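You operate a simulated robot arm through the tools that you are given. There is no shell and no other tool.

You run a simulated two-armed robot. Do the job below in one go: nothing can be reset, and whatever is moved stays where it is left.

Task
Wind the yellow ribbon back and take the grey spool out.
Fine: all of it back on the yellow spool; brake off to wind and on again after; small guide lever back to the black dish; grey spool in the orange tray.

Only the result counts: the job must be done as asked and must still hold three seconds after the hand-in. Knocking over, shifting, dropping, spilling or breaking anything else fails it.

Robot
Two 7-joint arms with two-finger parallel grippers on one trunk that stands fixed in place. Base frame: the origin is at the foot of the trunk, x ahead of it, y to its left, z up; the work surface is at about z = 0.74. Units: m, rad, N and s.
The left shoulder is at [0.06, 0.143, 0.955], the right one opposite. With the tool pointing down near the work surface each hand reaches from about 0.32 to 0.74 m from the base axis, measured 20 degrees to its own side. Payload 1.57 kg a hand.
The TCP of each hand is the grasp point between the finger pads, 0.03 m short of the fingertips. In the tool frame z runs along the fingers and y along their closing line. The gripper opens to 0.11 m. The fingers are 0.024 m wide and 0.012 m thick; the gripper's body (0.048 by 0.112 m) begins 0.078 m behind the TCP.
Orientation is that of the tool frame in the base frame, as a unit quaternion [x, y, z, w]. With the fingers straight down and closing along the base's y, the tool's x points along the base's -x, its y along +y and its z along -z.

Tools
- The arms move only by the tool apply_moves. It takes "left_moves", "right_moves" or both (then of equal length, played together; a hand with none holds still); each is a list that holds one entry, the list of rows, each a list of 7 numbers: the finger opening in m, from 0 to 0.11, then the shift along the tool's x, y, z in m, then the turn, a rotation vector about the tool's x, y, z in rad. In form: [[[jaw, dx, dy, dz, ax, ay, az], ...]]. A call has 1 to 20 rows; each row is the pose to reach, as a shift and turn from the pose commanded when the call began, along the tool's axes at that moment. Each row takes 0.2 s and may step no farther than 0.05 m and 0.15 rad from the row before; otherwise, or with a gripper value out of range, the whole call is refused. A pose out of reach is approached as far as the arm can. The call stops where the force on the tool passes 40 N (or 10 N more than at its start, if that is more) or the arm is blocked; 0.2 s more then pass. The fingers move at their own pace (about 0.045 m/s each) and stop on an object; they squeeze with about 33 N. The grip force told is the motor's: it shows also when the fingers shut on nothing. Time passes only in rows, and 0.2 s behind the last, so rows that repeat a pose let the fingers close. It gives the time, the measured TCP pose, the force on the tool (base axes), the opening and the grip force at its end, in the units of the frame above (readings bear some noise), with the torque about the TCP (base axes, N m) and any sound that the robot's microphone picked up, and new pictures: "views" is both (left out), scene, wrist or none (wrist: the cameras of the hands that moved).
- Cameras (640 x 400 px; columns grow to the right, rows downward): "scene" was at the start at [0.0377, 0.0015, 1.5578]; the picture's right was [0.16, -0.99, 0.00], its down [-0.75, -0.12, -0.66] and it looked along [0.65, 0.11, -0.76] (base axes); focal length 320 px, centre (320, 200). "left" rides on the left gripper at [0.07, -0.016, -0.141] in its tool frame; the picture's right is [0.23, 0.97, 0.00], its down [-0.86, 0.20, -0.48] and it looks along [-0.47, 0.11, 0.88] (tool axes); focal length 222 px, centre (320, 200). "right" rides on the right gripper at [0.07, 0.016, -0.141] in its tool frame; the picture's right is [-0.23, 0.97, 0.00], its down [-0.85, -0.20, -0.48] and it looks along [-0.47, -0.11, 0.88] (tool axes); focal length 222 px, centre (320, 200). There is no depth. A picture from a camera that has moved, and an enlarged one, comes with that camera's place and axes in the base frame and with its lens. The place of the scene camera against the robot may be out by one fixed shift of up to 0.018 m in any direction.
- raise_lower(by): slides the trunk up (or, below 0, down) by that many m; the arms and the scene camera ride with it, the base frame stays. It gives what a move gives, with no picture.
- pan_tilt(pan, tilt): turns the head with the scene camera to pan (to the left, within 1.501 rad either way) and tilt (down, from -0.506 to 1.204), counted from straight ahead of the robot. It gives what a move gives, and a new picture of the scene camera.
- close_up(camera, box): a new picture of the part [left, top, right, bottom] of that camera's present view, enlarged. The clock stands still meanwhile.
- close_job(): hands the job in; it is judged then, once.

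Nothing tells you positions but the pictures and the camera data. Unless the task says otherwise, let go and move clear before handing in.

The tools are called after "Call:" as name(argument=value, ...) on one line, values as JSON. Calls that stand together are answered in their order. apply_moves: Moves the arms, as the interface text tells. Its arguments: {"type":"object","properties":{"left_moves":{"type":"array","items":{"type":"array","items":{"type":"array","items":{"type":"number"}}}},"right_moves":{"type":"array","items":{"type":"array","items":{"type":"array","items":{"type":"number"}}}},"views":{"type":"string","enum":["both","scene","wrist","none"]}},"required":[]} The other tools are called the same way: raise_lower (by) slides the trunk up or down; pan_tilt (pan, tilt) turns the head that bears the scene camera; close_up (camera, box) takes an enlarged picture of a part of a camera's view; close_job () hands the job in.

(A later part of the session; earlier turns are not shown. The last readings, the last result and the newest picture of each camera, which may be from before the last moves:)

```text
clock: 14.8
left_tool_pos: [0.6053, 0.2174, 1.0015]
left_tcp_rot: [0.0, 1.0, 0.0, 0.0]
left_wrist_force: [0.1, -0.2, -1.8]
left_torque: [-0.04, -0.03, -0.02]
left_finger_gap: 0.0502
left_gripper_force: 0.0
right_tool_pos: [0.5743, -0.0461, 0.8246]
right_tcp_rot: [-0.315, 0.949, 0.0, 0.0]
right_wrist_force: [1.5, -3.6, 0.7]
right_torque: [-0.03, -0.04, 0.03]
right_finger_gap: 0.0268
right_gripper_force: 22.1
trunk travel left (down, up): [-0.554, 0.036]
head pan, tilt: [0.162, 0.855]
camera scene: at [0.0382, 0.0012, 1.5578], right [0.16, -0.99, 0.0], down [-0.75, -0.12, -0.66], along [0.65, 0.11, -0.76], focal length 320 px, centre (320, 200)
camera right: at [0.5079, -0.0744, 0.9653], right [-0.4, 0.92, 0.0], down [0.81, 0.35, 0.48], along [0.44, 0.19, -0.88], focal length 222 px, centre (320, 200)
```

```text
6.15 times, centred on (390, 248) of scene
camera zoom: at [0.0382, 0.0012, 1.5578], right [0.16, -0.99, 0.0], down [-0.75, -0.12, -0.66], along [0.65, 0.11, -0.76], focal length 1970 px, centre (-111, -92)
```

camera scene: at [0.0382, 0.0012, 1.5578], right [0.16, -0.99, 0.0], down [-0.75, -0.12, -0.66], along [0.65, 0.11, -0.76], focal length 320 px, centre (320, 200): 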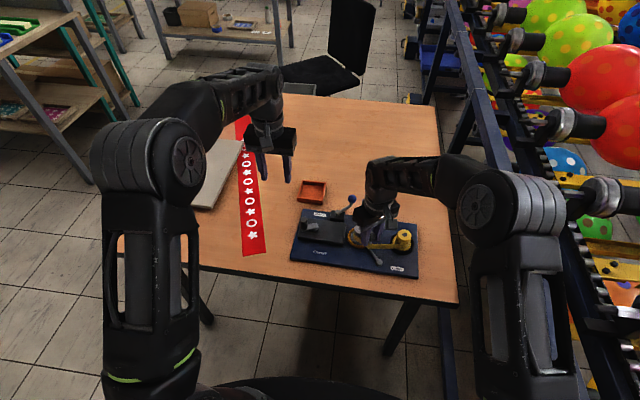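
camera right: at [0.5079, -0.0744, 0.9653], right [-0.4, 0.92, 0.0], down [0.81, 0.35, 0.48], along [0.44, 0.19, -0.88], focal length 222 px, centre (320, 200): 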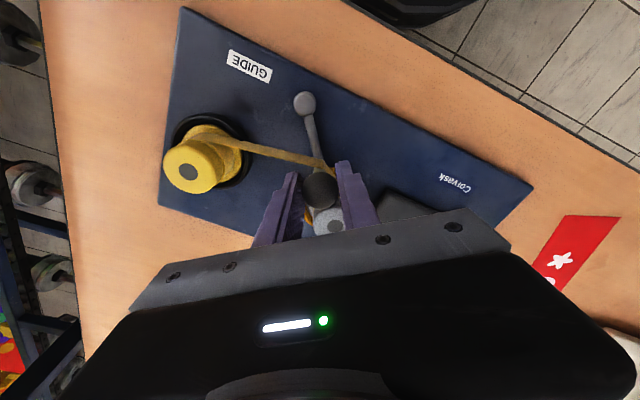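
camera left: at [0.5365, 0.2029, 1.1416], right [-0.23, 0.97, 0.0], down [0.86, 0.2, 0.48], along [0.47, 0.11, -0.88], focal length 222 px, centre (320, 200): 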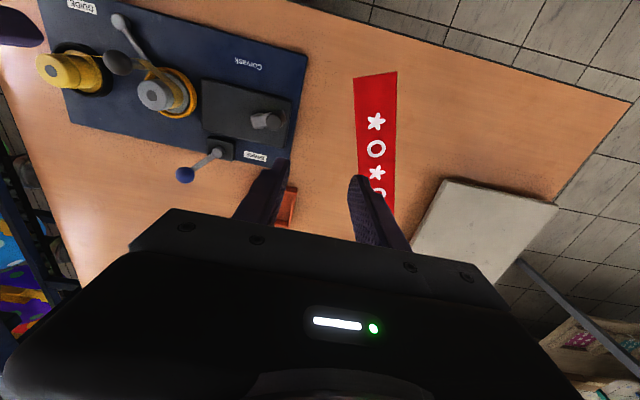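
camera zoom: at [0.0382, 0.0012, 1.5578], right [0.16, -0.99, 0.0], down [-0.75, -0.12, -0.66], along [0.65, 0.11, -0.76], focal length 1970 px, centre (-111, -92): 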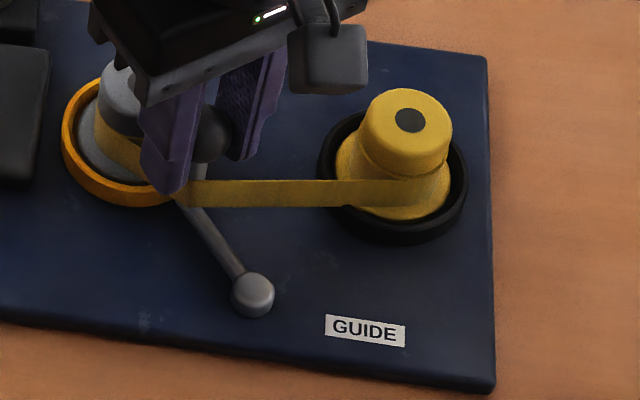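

The knob is gripped. I'll swing it about the pivot toward the black dish, first halfway.

Call:
apply_moves(right_moves=[[[0.02, 0.0005, -0.0071, 0, 0, 0, 0.13], [0.02, 0.0018, -0.014, 0, 0, 0, 0.26], [0.02, 0.0041, -0.0207, 0, 0, 0, 0.39], [0.02, 0.0072, -0.0271, 0, 0, 0, 0.52], [0.02, 0.0111, -0.033, 0, 0, 0, 0.65]]])

Call:
close_up(camera="scene", box=[280, 170, 440, 280])

```text
clock: 16.0
left_tool_pos: [0.6048, 0.2187, 1.0009]
left_tcp_rot: [-0.001, 1.0, 0.0, 0.001]
left_wrist_force: [-0.2, 0.9, -0.4]
left_torque: [-0.02, 0.02, 0.01]
left_finger_gap: 0.0503
left_gripper_force: 0.2
right_tool_pos: [0.5846, -0.0794, 0.8242]
right_tcp_rot: [0.006, 1.0, 0.0, -0.002]
right_wrist_force: [-0.8, 5.2, 0.2]
right_torque: [0.09, -0.05, -0.24]
right_finger_gap: 0.0267
right_gripper_force: 32.9
trunk travel left (down, up): [-0.554, 0.036]
head pan, tilt: [0.162, 0.855]
camera scene: at [0.0383, 0.002, 1.5578], right [0.16, -0.99, 0.0], down [-0.75, -0.12, -0.66], along [0.65, 0.11, -0.76], focal length 320 px, centre (320, 200)
camera right: at [0.5154, -0.0618, 0.9655], right [0.24, 0.97, 0.0], down [0.85, -0.21, 0.48], along [0.46, -0.11, -0.88], focal length 222 px, centre (320, 200)
```

scene: 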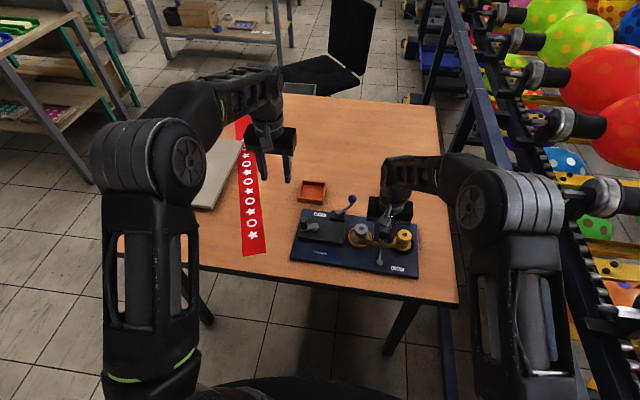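
right: 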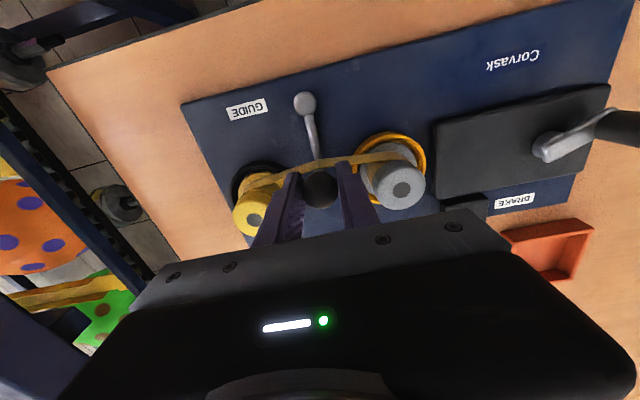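

```text
3.64 times, centred on (360, 225) of scene
camera zoom: at [0.0383, 0.002, 1.5578], right [0.16, -0.99, 0.0], down [-0.75, -0.12, -0.66], along [0.65, 0.11, -0.76], focal length 1164 px, centre (174, 109)
```

zoom: 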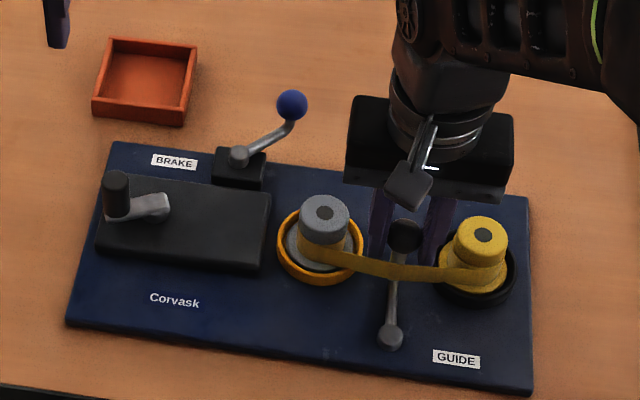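

The swing works smoothly. I'll go on toward the black dish.

Call:
apply_moves(right_moves=[[[0.02, 0.0005, -0.0071, 0, 0, 0, 0.13], [0.02, 0.0018, -0.014, 0, 0, 0, 0.26], [0.02, 0.0041, -0.0207, 0, 0, 0, 0.39], [0.02, 0.0072, -0.0271, 0, 0, 0, 0.52], [0.02, 0.009, -0.0302, 0, 0, 0, 0.585]]])

Call:
close_up(camera="scene", box=[280, 170, 440, 280])

```text
clock: 17.2
left_tool_pos: [0.6042, 0.2176, 1.0013]
left_tcp_rot: [0.0, 1.0, 0.0, -0.001]
left_wrist_force: [-0.3, 0.6, -0.7]
left_torque: [0.0, 0.03, -0.02]
left_finger_gap: 0.05
left_gripper_force: 0.0
right_tool_pos: [0.5769, -0.109, 0.8246]
right_tcp_rot: [0.294, 0.956, -0.001, 0.0]
right_wrist_force: [-5.8, -1.0, 0.8]
right_torque: [-0.13, 0.03, 0.08]
right_finger_gap: 0.0271
right_gripper_force: 33.4
trunk travel left (down, up): [-0.554, 0.036]
head pan, tilt: [0.162, 0.855]
camera scene: at [0.0375, 0.0013, 1.5578], right [0.16, -0.99, 0.0], down [-0.75, -0.12, -0.66], along [0.65, 0.11, -0.76], focal length 320 px, centre (320, 200)
camera right: at [0.5271, -0.0565, 0.9655], right [0.73, 0.68, 0.0], down [0.6, -0.65, 0.48], along [0.32, -0.35, -0.88], focal length 222 px, centre (320, 200)
```

scene: 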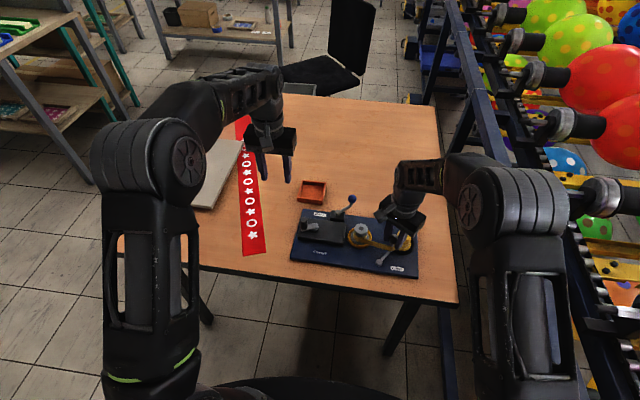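
right: 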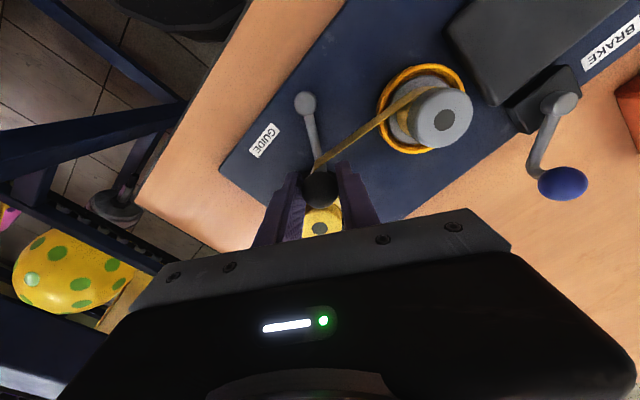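

```text
3.64 times, centred on (360, 225) of scene
camera zoom: at [0.0375, 0.0013, 1.5578], right [0.16, -0.99, 0.0], down [-0.75, -0.12, -0.66], along [0.65, 0.11, -0.76], focal length 1164 px, centre (174, 109)
```

zoom: 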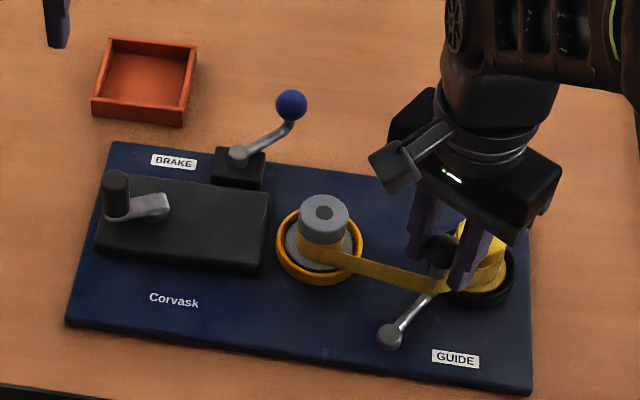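

Call:
apply_moves(right_moves=[[[0.02, 0.0001, -0.0033, 0, 0, 0, 0.06], [0.02, 0.0004, -0.0065, 0, 0, 0, 0.12]]], views="none")

```text
clock: 17.8
left_tool_pos: [0.6056, 0.2182, 1.001]
left_tcp_rot: [-0.001, 1.0, 0.0, 0.001]
left_wrist_force: [0.9, 0.2, 1.1]
left_torque: [0.02, 0.01, 0.0]
left_finger_gap: 0.05
left_gripper_force: 0.0
right_tool_pos: [0.5742, -0.1132, 0.8246]
right_tcp_rot: [0.349, 0.937, 0.002, 0.001]
right_wrist_force: [1.2, 4.4, -0.5]
right_torque: [-0.2, -0.13, 0.22]
right_finger_gap: 0.027
right_gripper_force: 32.8
trunk travel left (down, up): [-0.554, 0.036]
head pan, tilt: [0.162, 0.855]
```

Call:
apply_moves(right_moves=[[[0.02, 0.0001, -0.0022, 0, 0, 0, 0.04], [0.02, 0.0002, -0.0044, 0, 0, 0, 0.08]]], views="wrist")

Call:
close_up(camera="right", box=[200, 60, 440, 210])

Call:
close_up(camera="scene", box=[280, 170, 440, 280])

```text
clock: 18.4
left_tool_pos: [0.6071, 0.2202, 0.9987]
left_tcp_rot: [0.0, 1.0, -0.001, -0.001]
left_wrist_force: [0.2, 0.3, 0.1]
left_torque: [0.01, 0.0, 0.0]
left_finger_gap: 0.05
left_gripper_force: 0.1
right_tool_pos: [0.5745, -0.1125, 0.8238]
right_tcp_rot: [0.386, 0.922, 0.002, 0.003]
right_wrist_force: [18.3, 24.0, -0.6]
right_torque: [0.41, 0.22, 0.12]
right_finger_gap: 0.027
right_gripper_force: 32.8
trunk travel left (down, up): [-0.554, 0.036]
head pan, tilt: [0.162, 0.855]
camera right: at [0.5342, -0.0525, 0.9658], right [0.85, 0.52, 0.01], down [0.46, -0.75, 0.48], along [0.25, -0.4, -0.88], focal length 222 px, centre (320, 200)
```

right: 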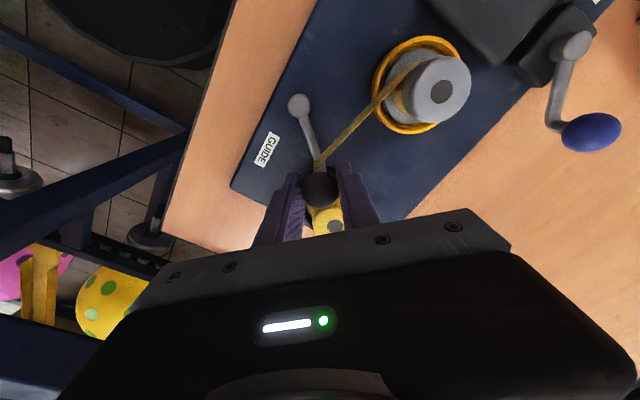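

```text
2.67 times, centred on (320, 135) of right
camera zoom: at [0.5342, -0.0525, 0.9658], right [0.85, 0.52, 0.01], down [0.46, -0.75, 0.48], along [0.25, -0.4, -0.88], focal length 592 px, centre (320, 373)
```

zoom: 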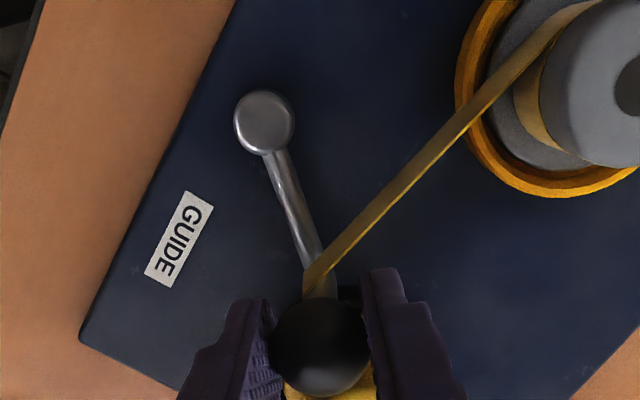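

```text
3.64 times, centred on (360, 225) of scene
camera zoom: at [0.0412, 0.0047, 1.5576], right [0.16, -0.99, 0.0], down [-0.75, -0.12, -0.65], along [0.65, 0.11, -0.76], focal length 1164 px, centre (174, 109)
```

zoom: 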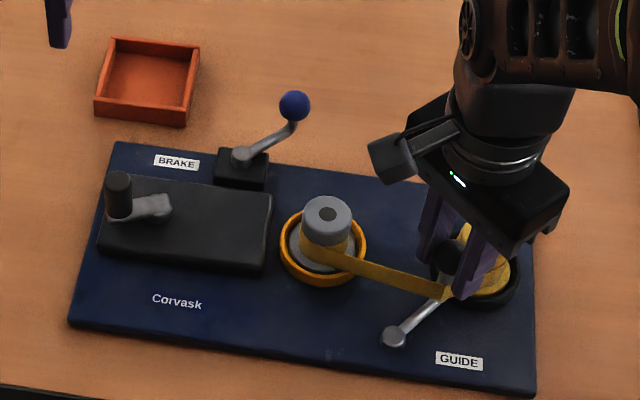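

The guide has reached its stop on the black dish side. I'll ease off, open and lift the right hand away.

Call:
apply_moves(right_moves=[[[0.02, 0, 0.004, 0, 0, 0, -0.08], [0.055, 0, 0.004, 0, 0, 0, -0.08], [0.055, 0, 0.004, 0, 0, 0, -0.08], [0.055, 0, 0.004, -0.03, 0, 0, -0.08], [0.055, 0, 0.004, -0.075, 0, 0, -0.08], [0.055, 0, 0.004, -0.12, 0, 0, -0.08], [0.055, 0.01, -0.03, -0.15, 0, 0, -0.15], [0.055, 0.03, -0.07, -0.17, 0, 0, -0.25], [0.055, 0.06, -0.1, -0.18, 0, 0, -0.35], [0.055, 0.09, -0.13, -0.18, 0, 0, -0.45]]], views="scene")

Call:
close_up(camera="scene", box=[280, 170, 440, 280])

Call:
close_up(camera="left", box=[20, 0, 340, 200])

```text
clock: 20.6
left_tool_pos: [0.6034, 0.2174, 1.0015]
left_tcp_rot: [0.0, 1.0, 0.0, 0.0]
left_wrist_force: [0.2, -0.4, 0.1]
left_torque: [0.01, -0.02, -0.01]
left_finger_gap: 0.0503
left_gripper_force: 0.1
right_tool_pos: [0.4157, -0.1455, 1.0064]
right_tcp_rot: [0.17, 0.985, 0.0, 0.001]
right_wrist_force: [0.5, 0.3, 0.5]
right_torque: [-0.02, -0.03, 0.01]
right_finger_gap: 0.0549
right_gripper_force: 0.0
trunk travel left (down, up): [-0.554, 0.036]
head pan, tilt: [0.162, 0.855]
camera scene: at [0.0368, 0.0011, 1.5579], right [0.16, -0.99, 0.0], down [-0.74, -0.12, -0.66], along [0.65, 0.11, -0.75], focal length 320 px, centre (320, 200)
```

scene: 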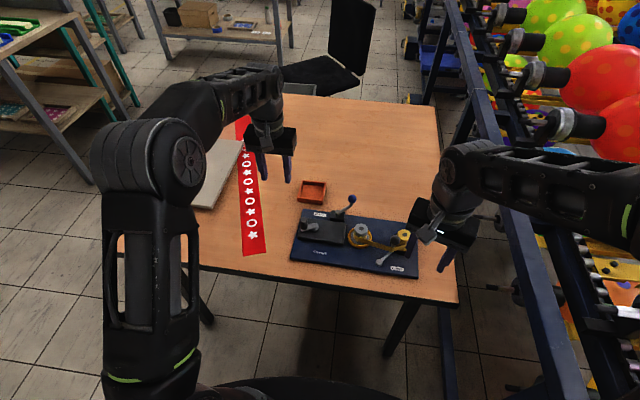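

```text
3.64 times, centred on (360, 225) of scene
camera zoom: at [0.0368, 0.0011, 1.5579], right [0.16, -0.99, 0.0], down [-0.74, -0.12, -0.66], along [0.65, 0.11, -0.75], focal length 1164 px, centre (174, 109)
```

zoom: 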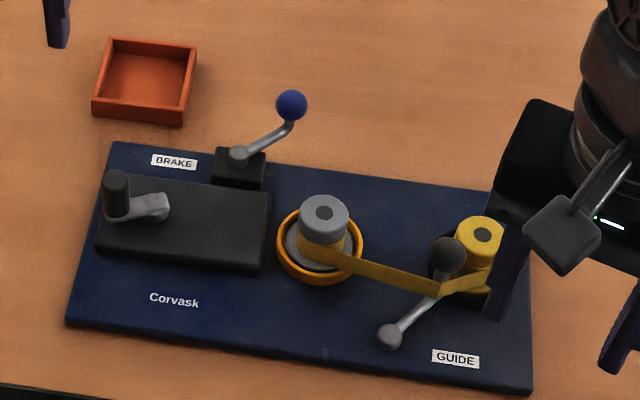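

```text
2.00 times, centred on (180, 100) of left
camera zoom: at [0.5353, 0.2011, 1.1422], right [-0.23, 0.97, 0.0], down [0.85, 0.2, 0.48], along [0.47, 0.11, -0.88], focal length 444 px, centre (600, 400)
```

zoom: 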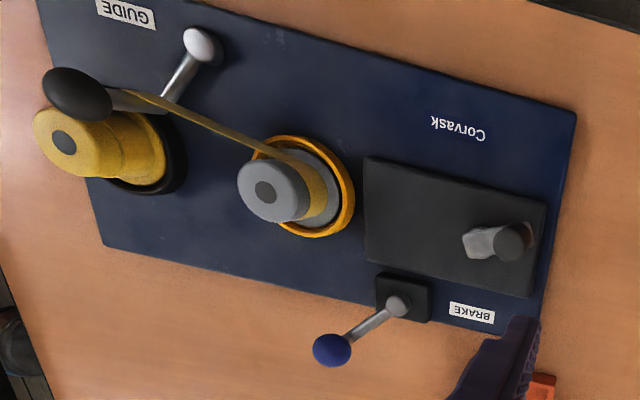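

Both dishes and the board stayed put. Now for the crank: I'll bring the left hand above it and look closely.

Call:
apply_moves(left_moves=[[[0.05, 0, -0.02, 0.02, 0, 0, 0], [0.05, 0.0, -0.04, 0.05, 0, 0, 0], [0.05, 0.0, -0.065, 0.08, 0, 0, 0], [0.05, 0.0, -0.065, 0.08, 0, 0, 0]]], views="wrist")

Call:
close_up(camera="left", box=[220, 60, 420, 210])

Call:
close_up(camera="scene", box=[290, 200, 370, 250])

Call:
close_up(camera="right", box=[320, 50, 640, 250])

```text
clock: 21.6
left_tool_pos: [0.6044, 0.1513, 0.9196]
left_tcp_rot: [-0.001, 1.0, 0.0, 0.0]
left_wrist_force: [0.8, -0.1, 1.2]
left_torque: [0.02, -0.02, 0.03]
left_finger_gap: 0.0502
left_gripper_force: 0.0
right_tool_pos: [0.4171, -0.146, 1.0051]
right_tcp_rot: [0.172, 0.985, 0.0, 0.0]
right_wrist_force: [0.3, 0.3, -0.6]
right_torque: [-0.02, 0.0, -0.01]
right_finger_gap: 0.055
right_gripper_force: 0.1
trunk travel left (down, up): [-0.554, 0.036]
head pan, tilt: [0.162, 0.855]
camera left: at [0.5358, 0.1352, 1.0606], right [-0.23, 0.97, 0.0], down [0.85, 0.2, 0.48], along [0.47, 0.11, -0.88], focal length 222 px, centre (320, 200)
```

left: 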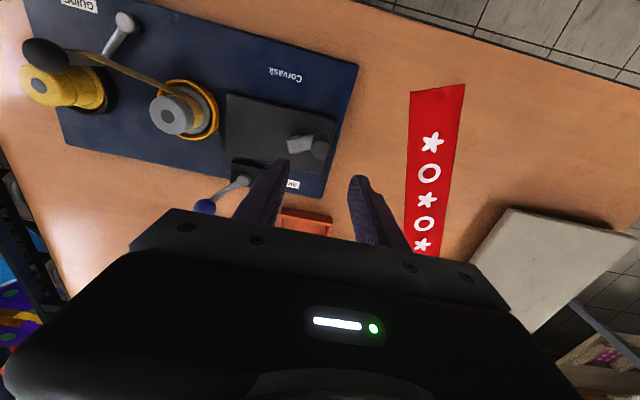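

```text
2.67 times, centred on (320, 135) of left
camera zoom: at [0.5358, 0.1352, 1.0606], right [-0.23, 0.97, 0.0], down [0.85, 0.2, 0.48], along [0.47, 0.11, -0.88], focal length 592 px, centre (320, 373)
```

zoom: 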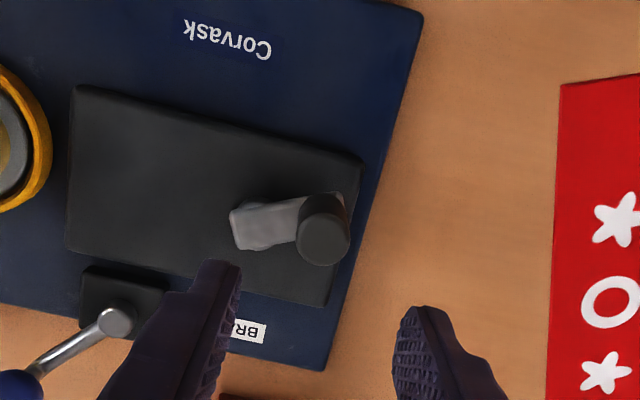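

```text
8.00 times, centred on (330, 225) of scene
camera zoom: at [0.0376, 0.0019, 1.5578], right [0.16, -0.99, 0.0], down [-0.75, -0.12, -0.66], along [0.65, 0.11, -0.76], focal length 2561 px, centre (240, 0)
```

zoom: 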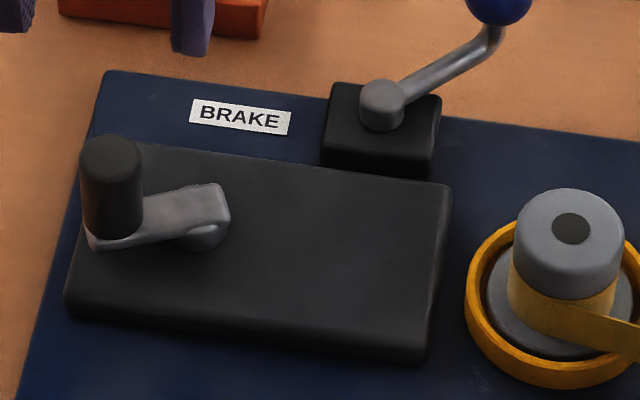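

```text
2.00 times, centred on (480, 150) of right
camera zoom: at [0.3565, -0.1058, 1.146], right [0.54, 0.84, 0.0], down [0.74, -0.48, 0.48], along [0.4, -0.26, -0.88], focal length 444 px, centre (0, 300)
```

zoom: 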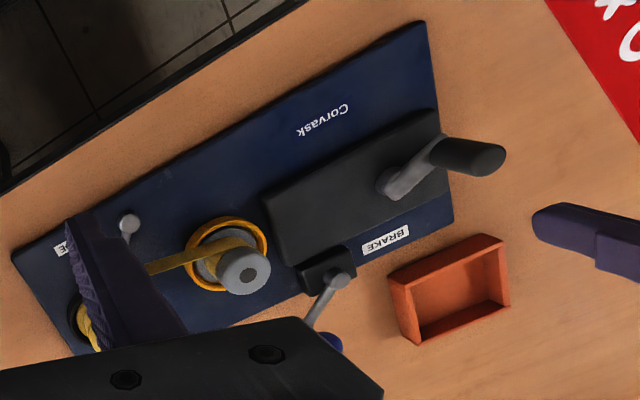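

The crank handle is about 23 mm thick, its top at about (0.605, 0.153, 0.818), with its hub roughly 33 mm away on the −y side. I'll go down and grip it.

Call:
apply_moves(left_moves=[[[0.05, 0, 0.0015, 0.04, 0, 0, 0], [0.05, 0, 0.0015, 0.08, 0, 0, 0], [0.05, 0, 0.0015, 0.105, 0, 0, 0], [0.015, 0, 0.0015, 0.105, 0, 0, 0], [0.015, 0, 0.0015, 0.105, 0, 0, 0], [0.015, 0, 0.0015, 0.105, 0, 0, 0]]], views="wrist")

Call:
close_up(camera="left", box=[220, 60, 420, 210])

Call:
close_up(camera="scene", box=[290, 200, 370, 250])

```text
clock: 23.0
left_tool_pos: [0.6037, 0.153, 0.814]
left_tcp_rot: [0.0, 1.0, 0.0, 0.002]
left_wrist_force: [0.9, -3.3, -0.4]
left_torque: [0.26, -0.47, -0.02]
left_finger_gap: 0.0226
left_gripper_force: 25.0
right_tool_pos: [0.4183, -0.1451, 1.0061]
right_tcp_rot: [0.171, 0.985, 0.0, 0.001]
right_wrist_force: [-0.4, -0.2, -0.4]
right_torque: [0.0, -0.03, 0.0]
right_finger_gap: 0.055
right_gripper_force: 0.0
trunk travel left (down, up): [-0.554, 0.036]
head pan, tilt: [0.162, 0.855]
camera left: at [0.5357, 0.1362, 0.956], right [-0.23, 0.97, 0.0], down [0.85, 0.2, 0.48], along [0.47, 0.11, -0.88], focal length 222 px, centre (320, 200)
```

left: 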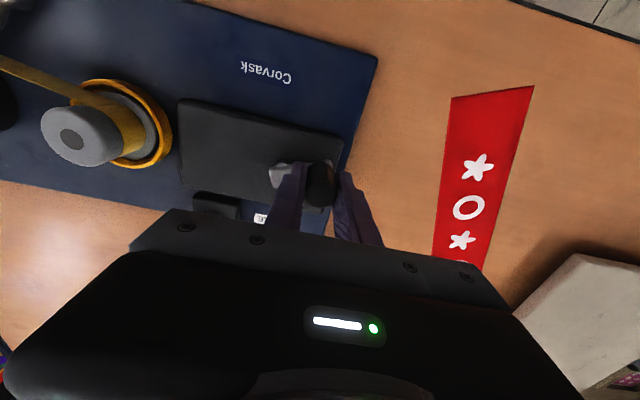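

```text
2.67 times, centred on (320, 135) of left
camera zoom: at [0.5357, 0.1362, 0.956], right [-0.23, 0.97, 0.0], down [0.85, 0.2, 0.48], along [0.47, 0.11, -0.88], focal length 592 px, centre (320, 373)
```

zoom: 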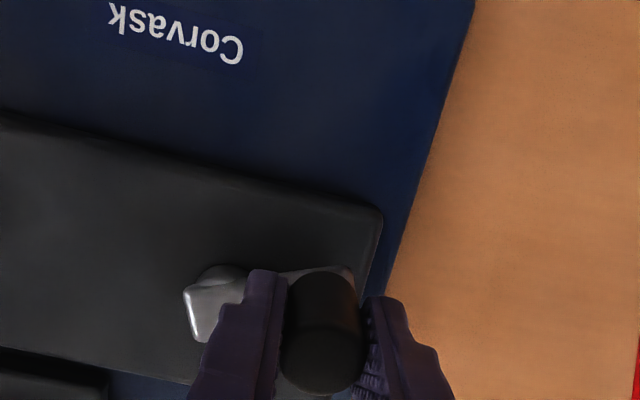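

```text
8.00 times, centred on (330, 225) of scene
camera zoom: at [0.038, 0.001, 1.5578], right [0.16, -0.99, 0.0], down [-0.75, -0.12, -0.66], along [0.65, 0.11, -0.76], focal length 2561 px, centre (240, 0)
```

zoom: 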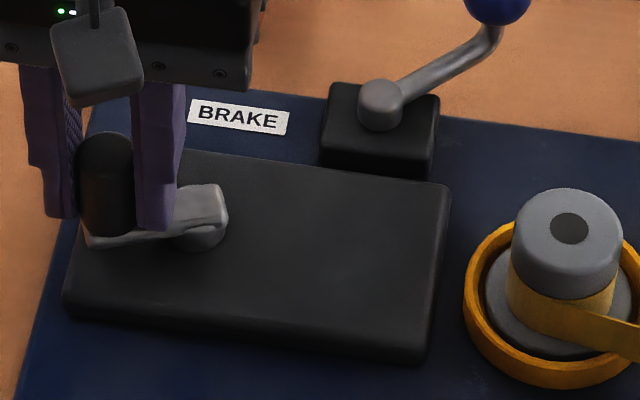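

The handle is held. I'll try a small turn counter-clockwise (seen from above) and read the forces.

Call:
apply_moves(left_moves=[[[0.015, 0.0033, -0.001, 0, 0, 0, 0], [0.015, 0.0064, -0.0022, 0, 0, 0, 0]]], views="none")

```text
clock: 23.6
left_tool_pos: [0.5997, 0.1503, 0.8141]
left_tcp_rot: [0.0, 1.0, -0.001, 0.0]
left_wrist_force: [3.7, -7.1, 0.0]
left_torque: [0.43, -0.87, 0.04]
left_finger_gap: 0.0224
left_gripper_force: 33.5
right_tool_pos: [0.4193, -0.1456, 1.0044]
right_tcp_rot: [0.171, 0.985, 0.0, -0.001]
right_wrist_force: [0.6, 0.5, 0.0]
right_torque: [-0.02, 0.04, 0.01]
right_finger_gap: 0.055
right_gripper_force: 0.1
trunk travel left (down, up): [-0.554, 0.036]
head pan, tilt: [0.162, 0.855]
```

Call:
apply_moves(left_moves=[[[0.015, 0.003, -0.0017, 0, 0, 0, 0], [0.015, 0.0058, -0.0035, 0, 0, 0, 0], [0.015, 0.0084, -0.0057, 0, 0, 0, 0], [0.015, 0.0108, -0.008, 0, 0, 0, 0]]], views="wrist")

Call:
close_up(camera="scene", box=[280, 170, 440, 280])

Call:
close_up(camera="scene", box=[290, 200, 370, 250])

```text
clock: 24.6
left_tool_pos: [0.5915, 0.1438, 0.8143]
left_tcp_rot: [0.0, 1.0, -0.001, 0.001]
left_wrist_force: [13.0, -11.5, 0.4]
left_torque: [0.38, 0.16, 0.03]
left_finger_gap: 0.0223
left_gripper_force: 33.1
right_tool_pos: [0.4186, -0.1454, 1.0032]
right_tcp_rot: [0.171, 0.985, 0.0, -0.001]
right_wrist_force: [0.2, -0.8, -0.7]
right_torque: [-0.02, 0.0, 0.01]
right_finger_gap: 0.0549
right_gripper_force: 0.0
trunk travel left (down, up): [-0.554, 0.036]
head pan, tilt: [0.162, 0.855]
camera left: at [0.5227, 0.1269, 0.9561], right [-0.23, 0.97, 0.0], down [0.85, 0.2, 0.48], along [0.47, 0.11, -0.88], focal length 222 px, centre (320, 200)
```

left: 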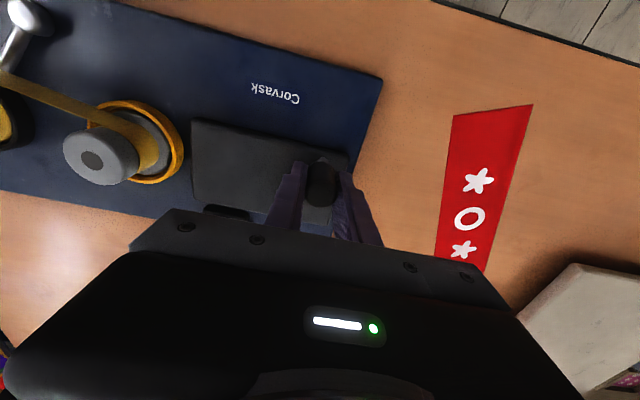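

```text
3.64 times, centred on (360, 225) of scene
camera zoom: at [0.0406, 0.0004, 1.5577], right [0.16, -0.99, 0.0], down [-0.75, -0.12, -0.65], along [0.65, 0.11, -0.76], focal length 1164 px, centre (174, 109)
```

zoom: 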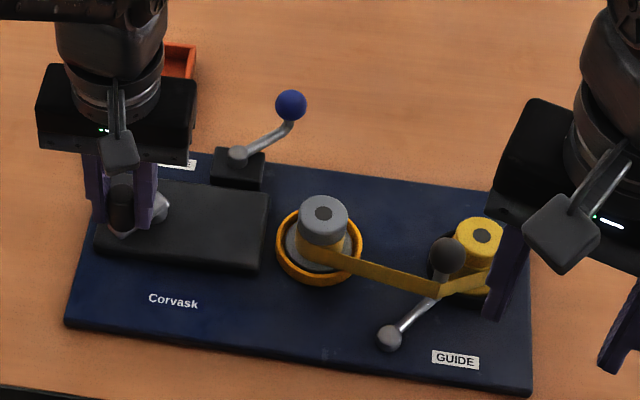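

```text
8.00 times, centred on (330, 225) of scene
camera zoom: at [0.0406, 0.0004, 1.5577], right [0.16, -0.99, 0.0], down [-0.75, -0.12, -0.65], along [0.65, 0.11, -0.76], focal length 2561 px, centre (240, 0)
```

zoom: 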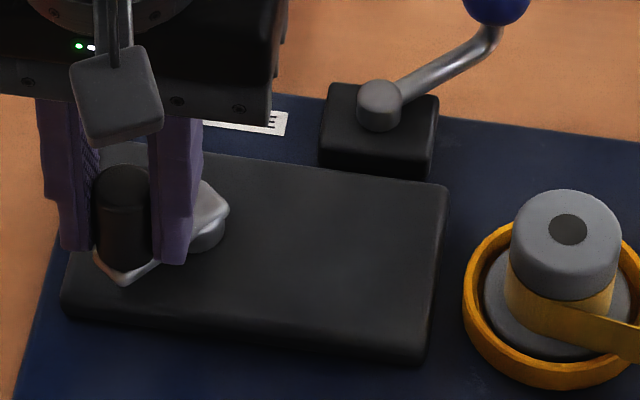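

The crank turns easily, with tangential drag of only 2–5 N, but I feel about 17 N inward, so my circle is off. I'll ease inward and measure the stiffness.

Call:
apply_moves(left_moves=[[[0.015, -0.0015, -0.002, 0, 0, 0, 0], [0.015, -0.003, -0.003, 0, 0, 0, 0], [0.015, -0.003, -0.003, 0, 0, 0, 0]]], views="none")

```text
clock: 25.4
left_tool_pos: [0.5919, 0.1441, 0.8145]
left_tcp_rot: [-0.001, 1.0, 0.0, -0.002]
left_wrist_force: [-4.3, 3.9, -0.6]
left_torque: [-0.47, 0.01, -0.03]
left_finger_gap: 0.0227
left_gripper_force: 33.4
right_tool_pos: [0.4168, -0.1446, 1.0056]
right_tcp_rot: [0.171, 0.985, 0.0, 0.0]
right_wrist_force: [0.3, 0.1, 0.3]
right_torque: [-0.04, 0.02, -0.02]
right_finger_gap: 0.0551
right_gripper_force: 0.0
trunk travel left (down, up): [-0.554, 0.036]
head pan, tilt: [0.162, 0.855]
```

Stiffness is about 5.5 N/mm. A circle through the corrected points gives a hub at (0.615, 0.123) and a radius of about 31 mm in commanded coordinates. I'll continue along that.

Call:
apply_moves(left_moves=[[[0.015, 0.0025, -0.003, 0, 0, 0, 0], [0.015, 0.0042, -0.0061, 0, 0, 0, 0], [0.015, 0.0053, -0.01, 0, 0, 0, 0], [0.015, 0.006, -0.0141, 0, 0, 0, 0]]], views="none")

```text
clock: 26.4
left_tool_pos: [0.5851, 0.1278, 0.8157]
left_tcp_rot: [0.0, 1.0, 0.0, -0.002]
left_wrist_force: [-14.2, 2.2, 0.0]
left_torque: [-0.39, -0.53, 0.03]
left_finger_gap: 0.0223
left_gripper_force: 33.1
right_tool_pos: [0.4168, -0.1448, 1.0047]
right_tcp_rot: [0.17, 0.985, -0.001, 0.0]
right_wrist_force: [0.5, -0.4, 0.9]
right_torque: [-0.02, 0.01, 0.01]
right_finger_gap: 0.0553
right_gripper_force: 0.1
trunk travel left (down, up): [-0.554, 0.036]
head pan, tilt: [0.162, 0.855]
```

Call:
close_up(camera="scene", box=[280, 170, 440, 280])

Call:
close_up(camera="left", box=[180, 80, 380, 230])

Call:
close_up(camera="scene", box=[290, 200, 370, 250])

```text
3.64 times, centred on (360, 225) of scene
camera zoom: at [0.0367, 0.0018, 1.5577], right [0.16, -0.99, 0.0], down [-0.74, -0.12, -0.66], along [0.65, 0.11, -0.75], focal length 1164 px, centre (174, 109)
```

zoom: 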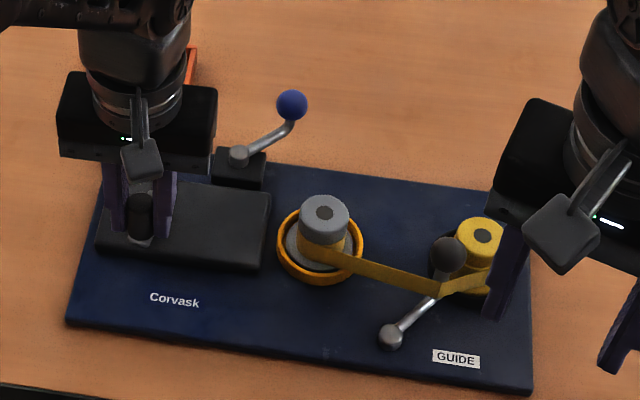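

```text
2.67 times, centred on (280, 155) of left
camera zoom: at [0.5161, 0.1116, 0.9564], right [-0.23, 0.97, 0.0], down [0.86, 0.2, 0.48], along [0.46, 0.11, -0.88], focal length 592 px, centre (427, 320)
```

zoom: 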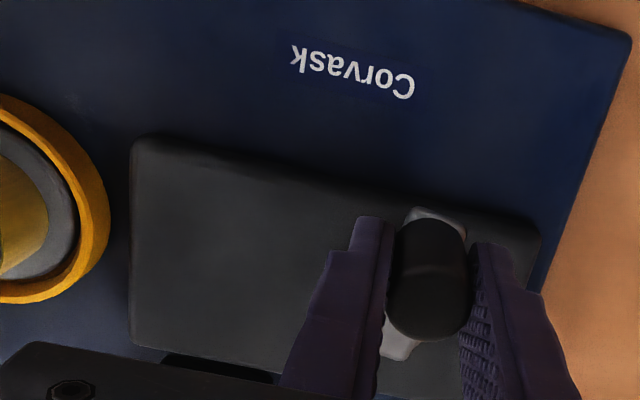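

```text
8.00 times, centred on (330, 225) of scene
camera zoom: at [0.0367, 0.0018, 1.5577], right [0.16, -0.99, 0.0], down [-0.74, -0.12, -0.66], along [0.65, 0.11, -0.75], focal length 2561 px, centre (240, 0)
```

zoom: 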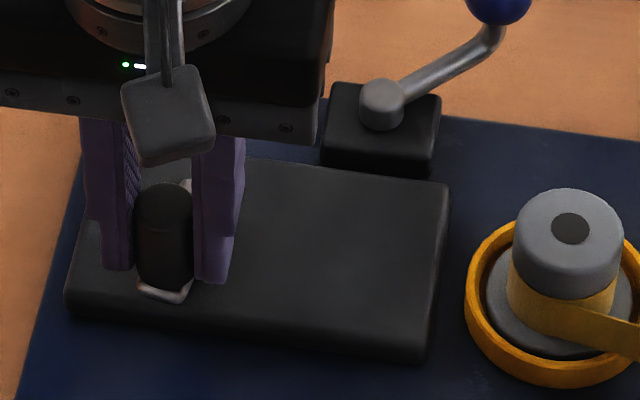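

The board is in place and the crank arm now points straight toward the robot. My circle is still slightly too small, so I'll correct outward and go on in steps with force feedback.

Call:
apply_moves(left_moves=[[[0.015, 0.0023, -0.0025, 0, 0, 0, 0], [0.015, 0.0021, -0.0071, 0, 0, 0, 0], [0.015, -0.0001, -0.0138, 0, 0, 0, 0]]], views="none")

```text
clock: 27.2
left_tool_pos: [0.5856, 0.1116, 0.8145]
left_tcp_rot: [0.0, 1.0, -0.001, 0.002]
left_wrist_force: [-14.1, -6.6, -0.6]
left_torque: [0.48, 0.64, 0.01]
left_finger_gap: 0.0224
left_gripper_force: 33.3
right_tool_pos: [0.4166, -0.1466, 1.0061]
right_tcp_rot: [0.172, 0.985, 0.001, 0.0]
right_wrist_force: [-1.5, 0.2, -0.2]
right_torque: [-0.01, 0.02, 0.01]
right_finger_gap: 0.0545
right_gripper_force: 0.1
trunk travel left (down, up): [-0.554, 0.036]
head pan, tilt: [0.162, 0.855]
```

Refit gives a hub at (0.6125, 0.1186) and a radius of 32.5 mm. I'll continue.

Call:
apply_moves(left_moves=[[[0.015, 0.0009, -0.007, 0, 0, 0, 0], [0.015, -0.002, -0.0119, 0, 0, 0, 0], [0.015, -0.0056, -0.0163, 0, 0, 0, 0], [0.015, -0.01, -0.0199, 0, 0, 0, 0]]], views="none")

```text
clock: 28.2
left_tool_pos: [0.5995, 0.0945, 0.8144]
left_tcp_rot: [-0.001, 1.0, 0.0, 0.002]
left_wrist_force: [5.2, 7.8, 0.8]
left_torque: [-0.33, -0.83, -0.01]
left_finger_gap: 0.0223
left_gripper_force: 33.0
right_tool_pos: [0.4192, -0.144, 1.0051]
right_tcp_rot: [0.172, 0.985, 0.0, 0.0]
right_wrist_force: [0.0, 0.0, -0.2]
right_torque: [-0.02, 0.0, 0.03]
right_finger_gap: 0.0551
right_gripper_force: 0.0
trunk travel left (down, up): [-0.554, 0.036]
head pan, tilt: [0.162, 0.855]
```

Call:
apply_moves(left_moves=[[[0.015, -0.0073, -0.0021, 0, 0, 0, 0], [0.015, -0.0137, -0.0037, 0, 0, 0, 0], [0.015, -0.0208, -0.0039, 0, 0, 0, 0], [0.015, -0.0278, -0.0025, 0, 0, 0, 0]]], views="wrist")

Call:
close_up(camera="scene", box=[280, 170, 440, 280])

Call:
close_up(camera="scene", box=[290, 200, 370, 250])

```text
clock: 29.2
left_tool_pos: [0.6237, 0.092, 0.8151]
left_tcp_rot: [-0.001, 1.0, 0.0, -0.001]
left_wrist_force: [-2.0, 7.0, -0.7]
left_torque: [0.41, 0.94, -0.03]
left_finger_gap: 0.0224
left_gripper_force: 32.7
right_tool_pos: [0.4163, -0.1444, 1.0051]
right_tcp_rot: [0.171, 0.985, -0.001, -0.001]
right_wrist_force: [-0.3, 1.3, 0.3]
right_torque: [-0.05, -0.02, 0.0]
right_finger_gap: 0.055
right_gripper_force: 0.0
trunk travel left (down, up): [-0.554, 0.036]
head pan, tilt: [0.162, 0.855]
camera left: at [0.5553, 0.0751, 0.9565], right [-0.23, 0.97, 0.0], down [0.86, 0.2, 0.48], along [0.46, 0.11, -0.88], focal length 222 px, centre (320, 200)
```

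left: 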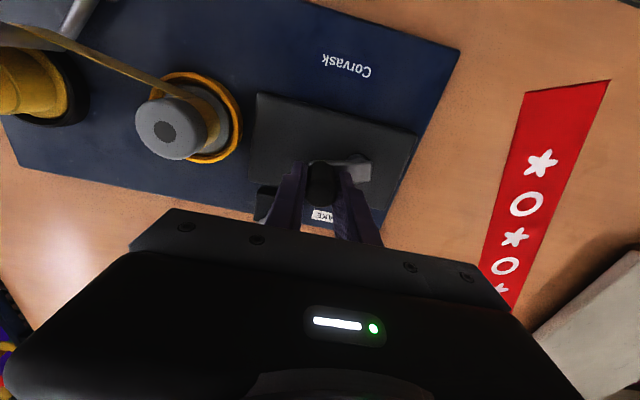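

```text
3.64 times, centred on (360, 225) of scene
camera zoom: at [0.0379, 0.0023, 1.5579], right [0.16, -0.99, 0.0], down [-0.75, -0.12, -0.66], along [0.65, 0.11, -0.76], focal length 1164 px, centre (174, 109)
```

zoom: 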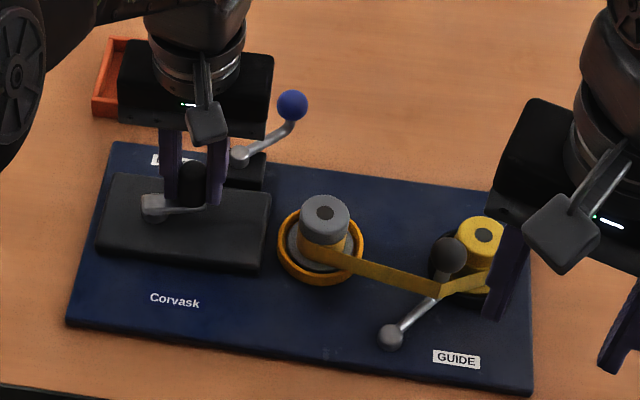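

```text
8.00 times, centred on (330, 225) of scene
camera zoom: at [0.0379, 0.0023, 1.5579], right [0.16, -0.99, 0.0], down [-0.75, -0.12, -0.66], along [0.65, 0.11, -0.76], focal length 2561 px, centre (240, 0)
```

zoom: 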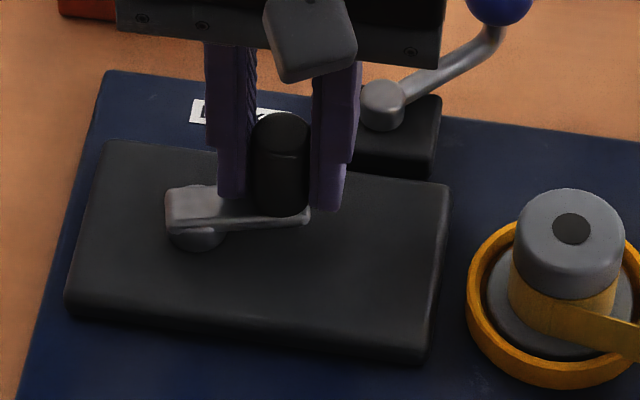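

Half a turn is done at low force. The refit circle is a hub at (0.6115, 0.120) with radius 31 mm. I'll continue, and move the right hand aside so the yellow spool can be seen.

Call:
apply_moves(left_moves=[[[0.015, -0.0054, 0.0036, 0, 0, 0, 0], [0.015, -0.0118, 0.0085, 0, 0, 0, 0], [0.015, -0.0167, 0.015, 0, 0, 0, 0], [0.015, -0.0198, 0.0225, 0, 0, 0, 0]]], right_moves=[[[0.055, -0.008, -0.037, 0, 0, 0, 0], [0.055, -0.016, -0.074, 0, 0, 0, 0], [0.055, -0.024, -0.111, 0, 0, 0, 0], [0.055, -0.032, -0.148, 0, 0, 0, 0]]], views="none")

Call:
close_up(camera="scene", box=[340, 215, 440, 280])

```text
clock: 30.2
left_tool_pos: [0.6463, 0.1112, 0.8158]
left_tcp_rot: [0.0, 1.0, 0.0, 0.001]
left_wrist_force: [2.6, -1.8, 0.7]
left_torque: [0.59, 0.48, 0.0]
left_finger_gap: 0.0224
left_gripper_force: 33.0
right_tool_pos: [0.3928, -0.296, 1.0061]
right_tcp_rot: [0.171, 0.985, 0.0, 0.0]
right_wrist_force: [0.7, -0.6, -0.4]
right_torque: [0.0, 0.0, 0.03]
right_finger_gap: 0.0549
right_gripper_force: 0.0
trunk travel left (down, up): [-0.554, 0.036]
head pan, tilt: [0.162, 0.855]
```

```text
6.15 times, centred on (390, 248) of scene
camera zoom: at [0.0383, 0.001, 1.5579], right [0.16, -0.99, 0.0], down [-0.75, -0.12, -0.66], along [0.65, 0.11, -0.76], focal length 1970 px, centre (-111, -92)
```

zoom: 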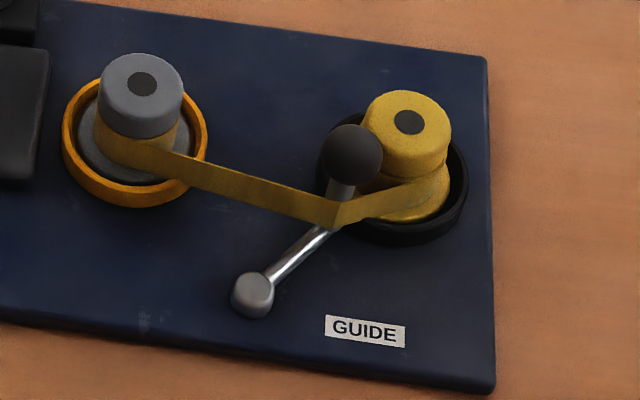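

Forces are tiny now. I'll finish the full turn.

Call:
apply_moves(left_moves=[[[0.015, -0.0011, 0.008, 0, 0, 0, 0], [0.015, 0, 0.016, 0, 0, 0, 0], [0.015, 0.0031, 0.0236, 0, 0, 0, 0], [0.015, 0.008, 0.03, 0, 0, 0, 0], [0.015, 0.0144, 0.0349, 0, 0, 0, 0], [0.015, 0.022, 0.038, 0, 0, 0, 0], [0.015, 0.03, 0.0391, 0, 0, 0, 0], [0.015, 0.038, 0.038, 0, 0, 0, 0]]], views="none")

Call:
close_up(camera="scene", box=[340, 215, 440, 280])

```text
clock: 32.0
left_tool_pos: [0.6047, 0.1514, 0.8149]
left_tcp_rot: [0.001, 1.0, 0.0, 0.0]
left_wrist_force: [-8.6, 16.7, 14.0]
left_torque: [0.19, -0.12, -0.04]
left_finger_gap: 0.0222
left_gripper_force: 32.8
right_tool_pos: [0.3918, -0.2948, 1.0071]
right_tcp_rot: [0.171, 0.985, 0.0, 0.001]
right_wrist_force: [-0.1, 0.4, 0.8]
right_torque: [-0.01, 0.03, 0.02]
right_finger_gap: 0.0551
right_gripper_force: 0.0
trunk travel left (down, up): [-0.554, 0.036]
head pan, tilt: [0.162, 0.855]
```

```text
6.15 times, centred on (390, 248) of scene
camera zoom: at [0.0351, 0.0032, 1.5581], right [0.16, -0.99, 0.0], down [-0.74, -0.12, -0.66], along [0.65, 0.11, -0.75], focal length 1970 px, centre (-111, -92)
```

zoom: 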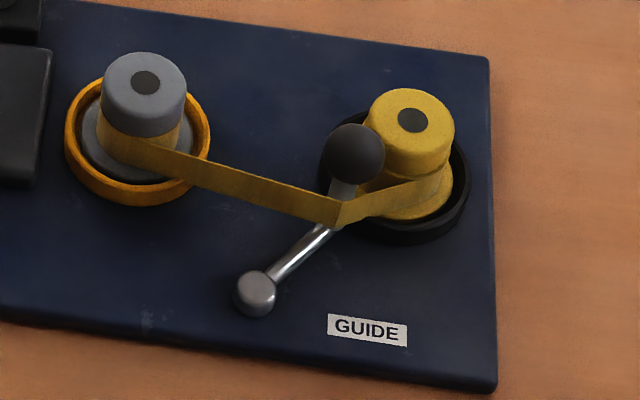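

One full turn is done. I'll zoom in on both spools to judge whether ribbon is moving.

Call:
close_up(camera="scene", box=[345, 215, 385, 255])

Call:
close_up(camera="scene", box=[385, 220, 425, 260])

Call:
close_up(camera="left", box=[0, 40, 240, 190])

```text
10.00 times, centred on (365, 235) of scene
camera zoom: at [0.0351, 0.0032, 1.5581], right [0.16, -0.99, 0.0], down [-0.74, -0.12, -0.66], along [0.65, 0.11, -0.75], focal length 3202 px, centre (-130, -150)
```

zoom: 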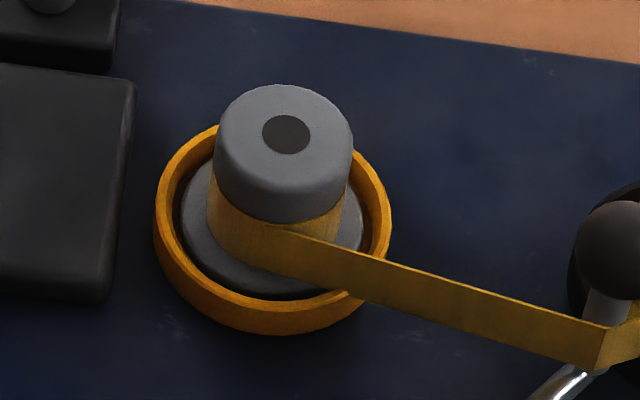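

```text
10.00 times, centred on (405, 240) of scene
camera zoom: at [0.0351, 0.0032, 1.5581], right [0.16, -0.99, 0.0], down [-0.74, -0.12, -0.66], along [0.65, 0.11, -0.75], focal length 3202 px, centre (-530, -200)
```

zoom: 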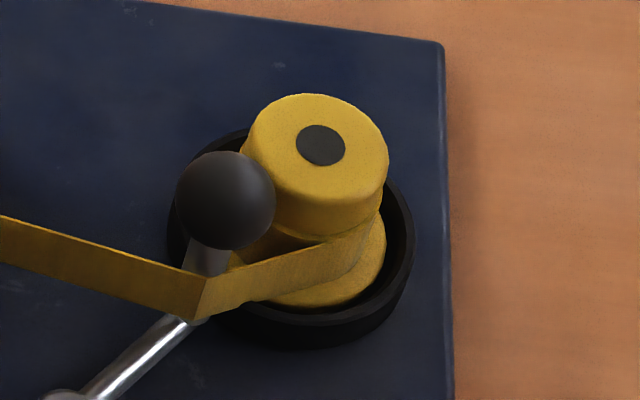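

```text
2.67 times, centred on (120, 115) of left
camera zoom: at [0.5357, 0.1357, 0.9564], right [-0.23, 0.97, 0.0], down [0.86, 0.2, 0.48], along [0.47, 0.11, -0.88], focal length 592 px, centre (853, 427)
```

zoom: 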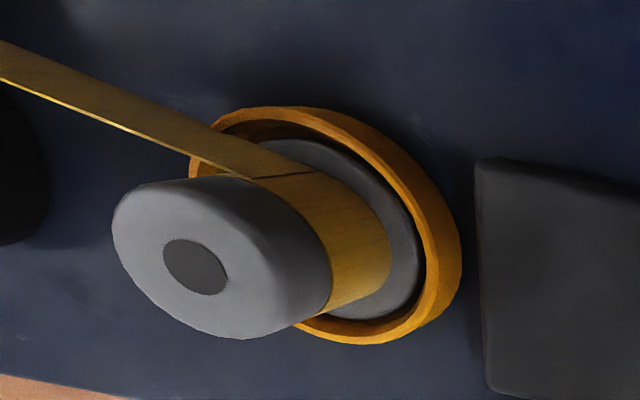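

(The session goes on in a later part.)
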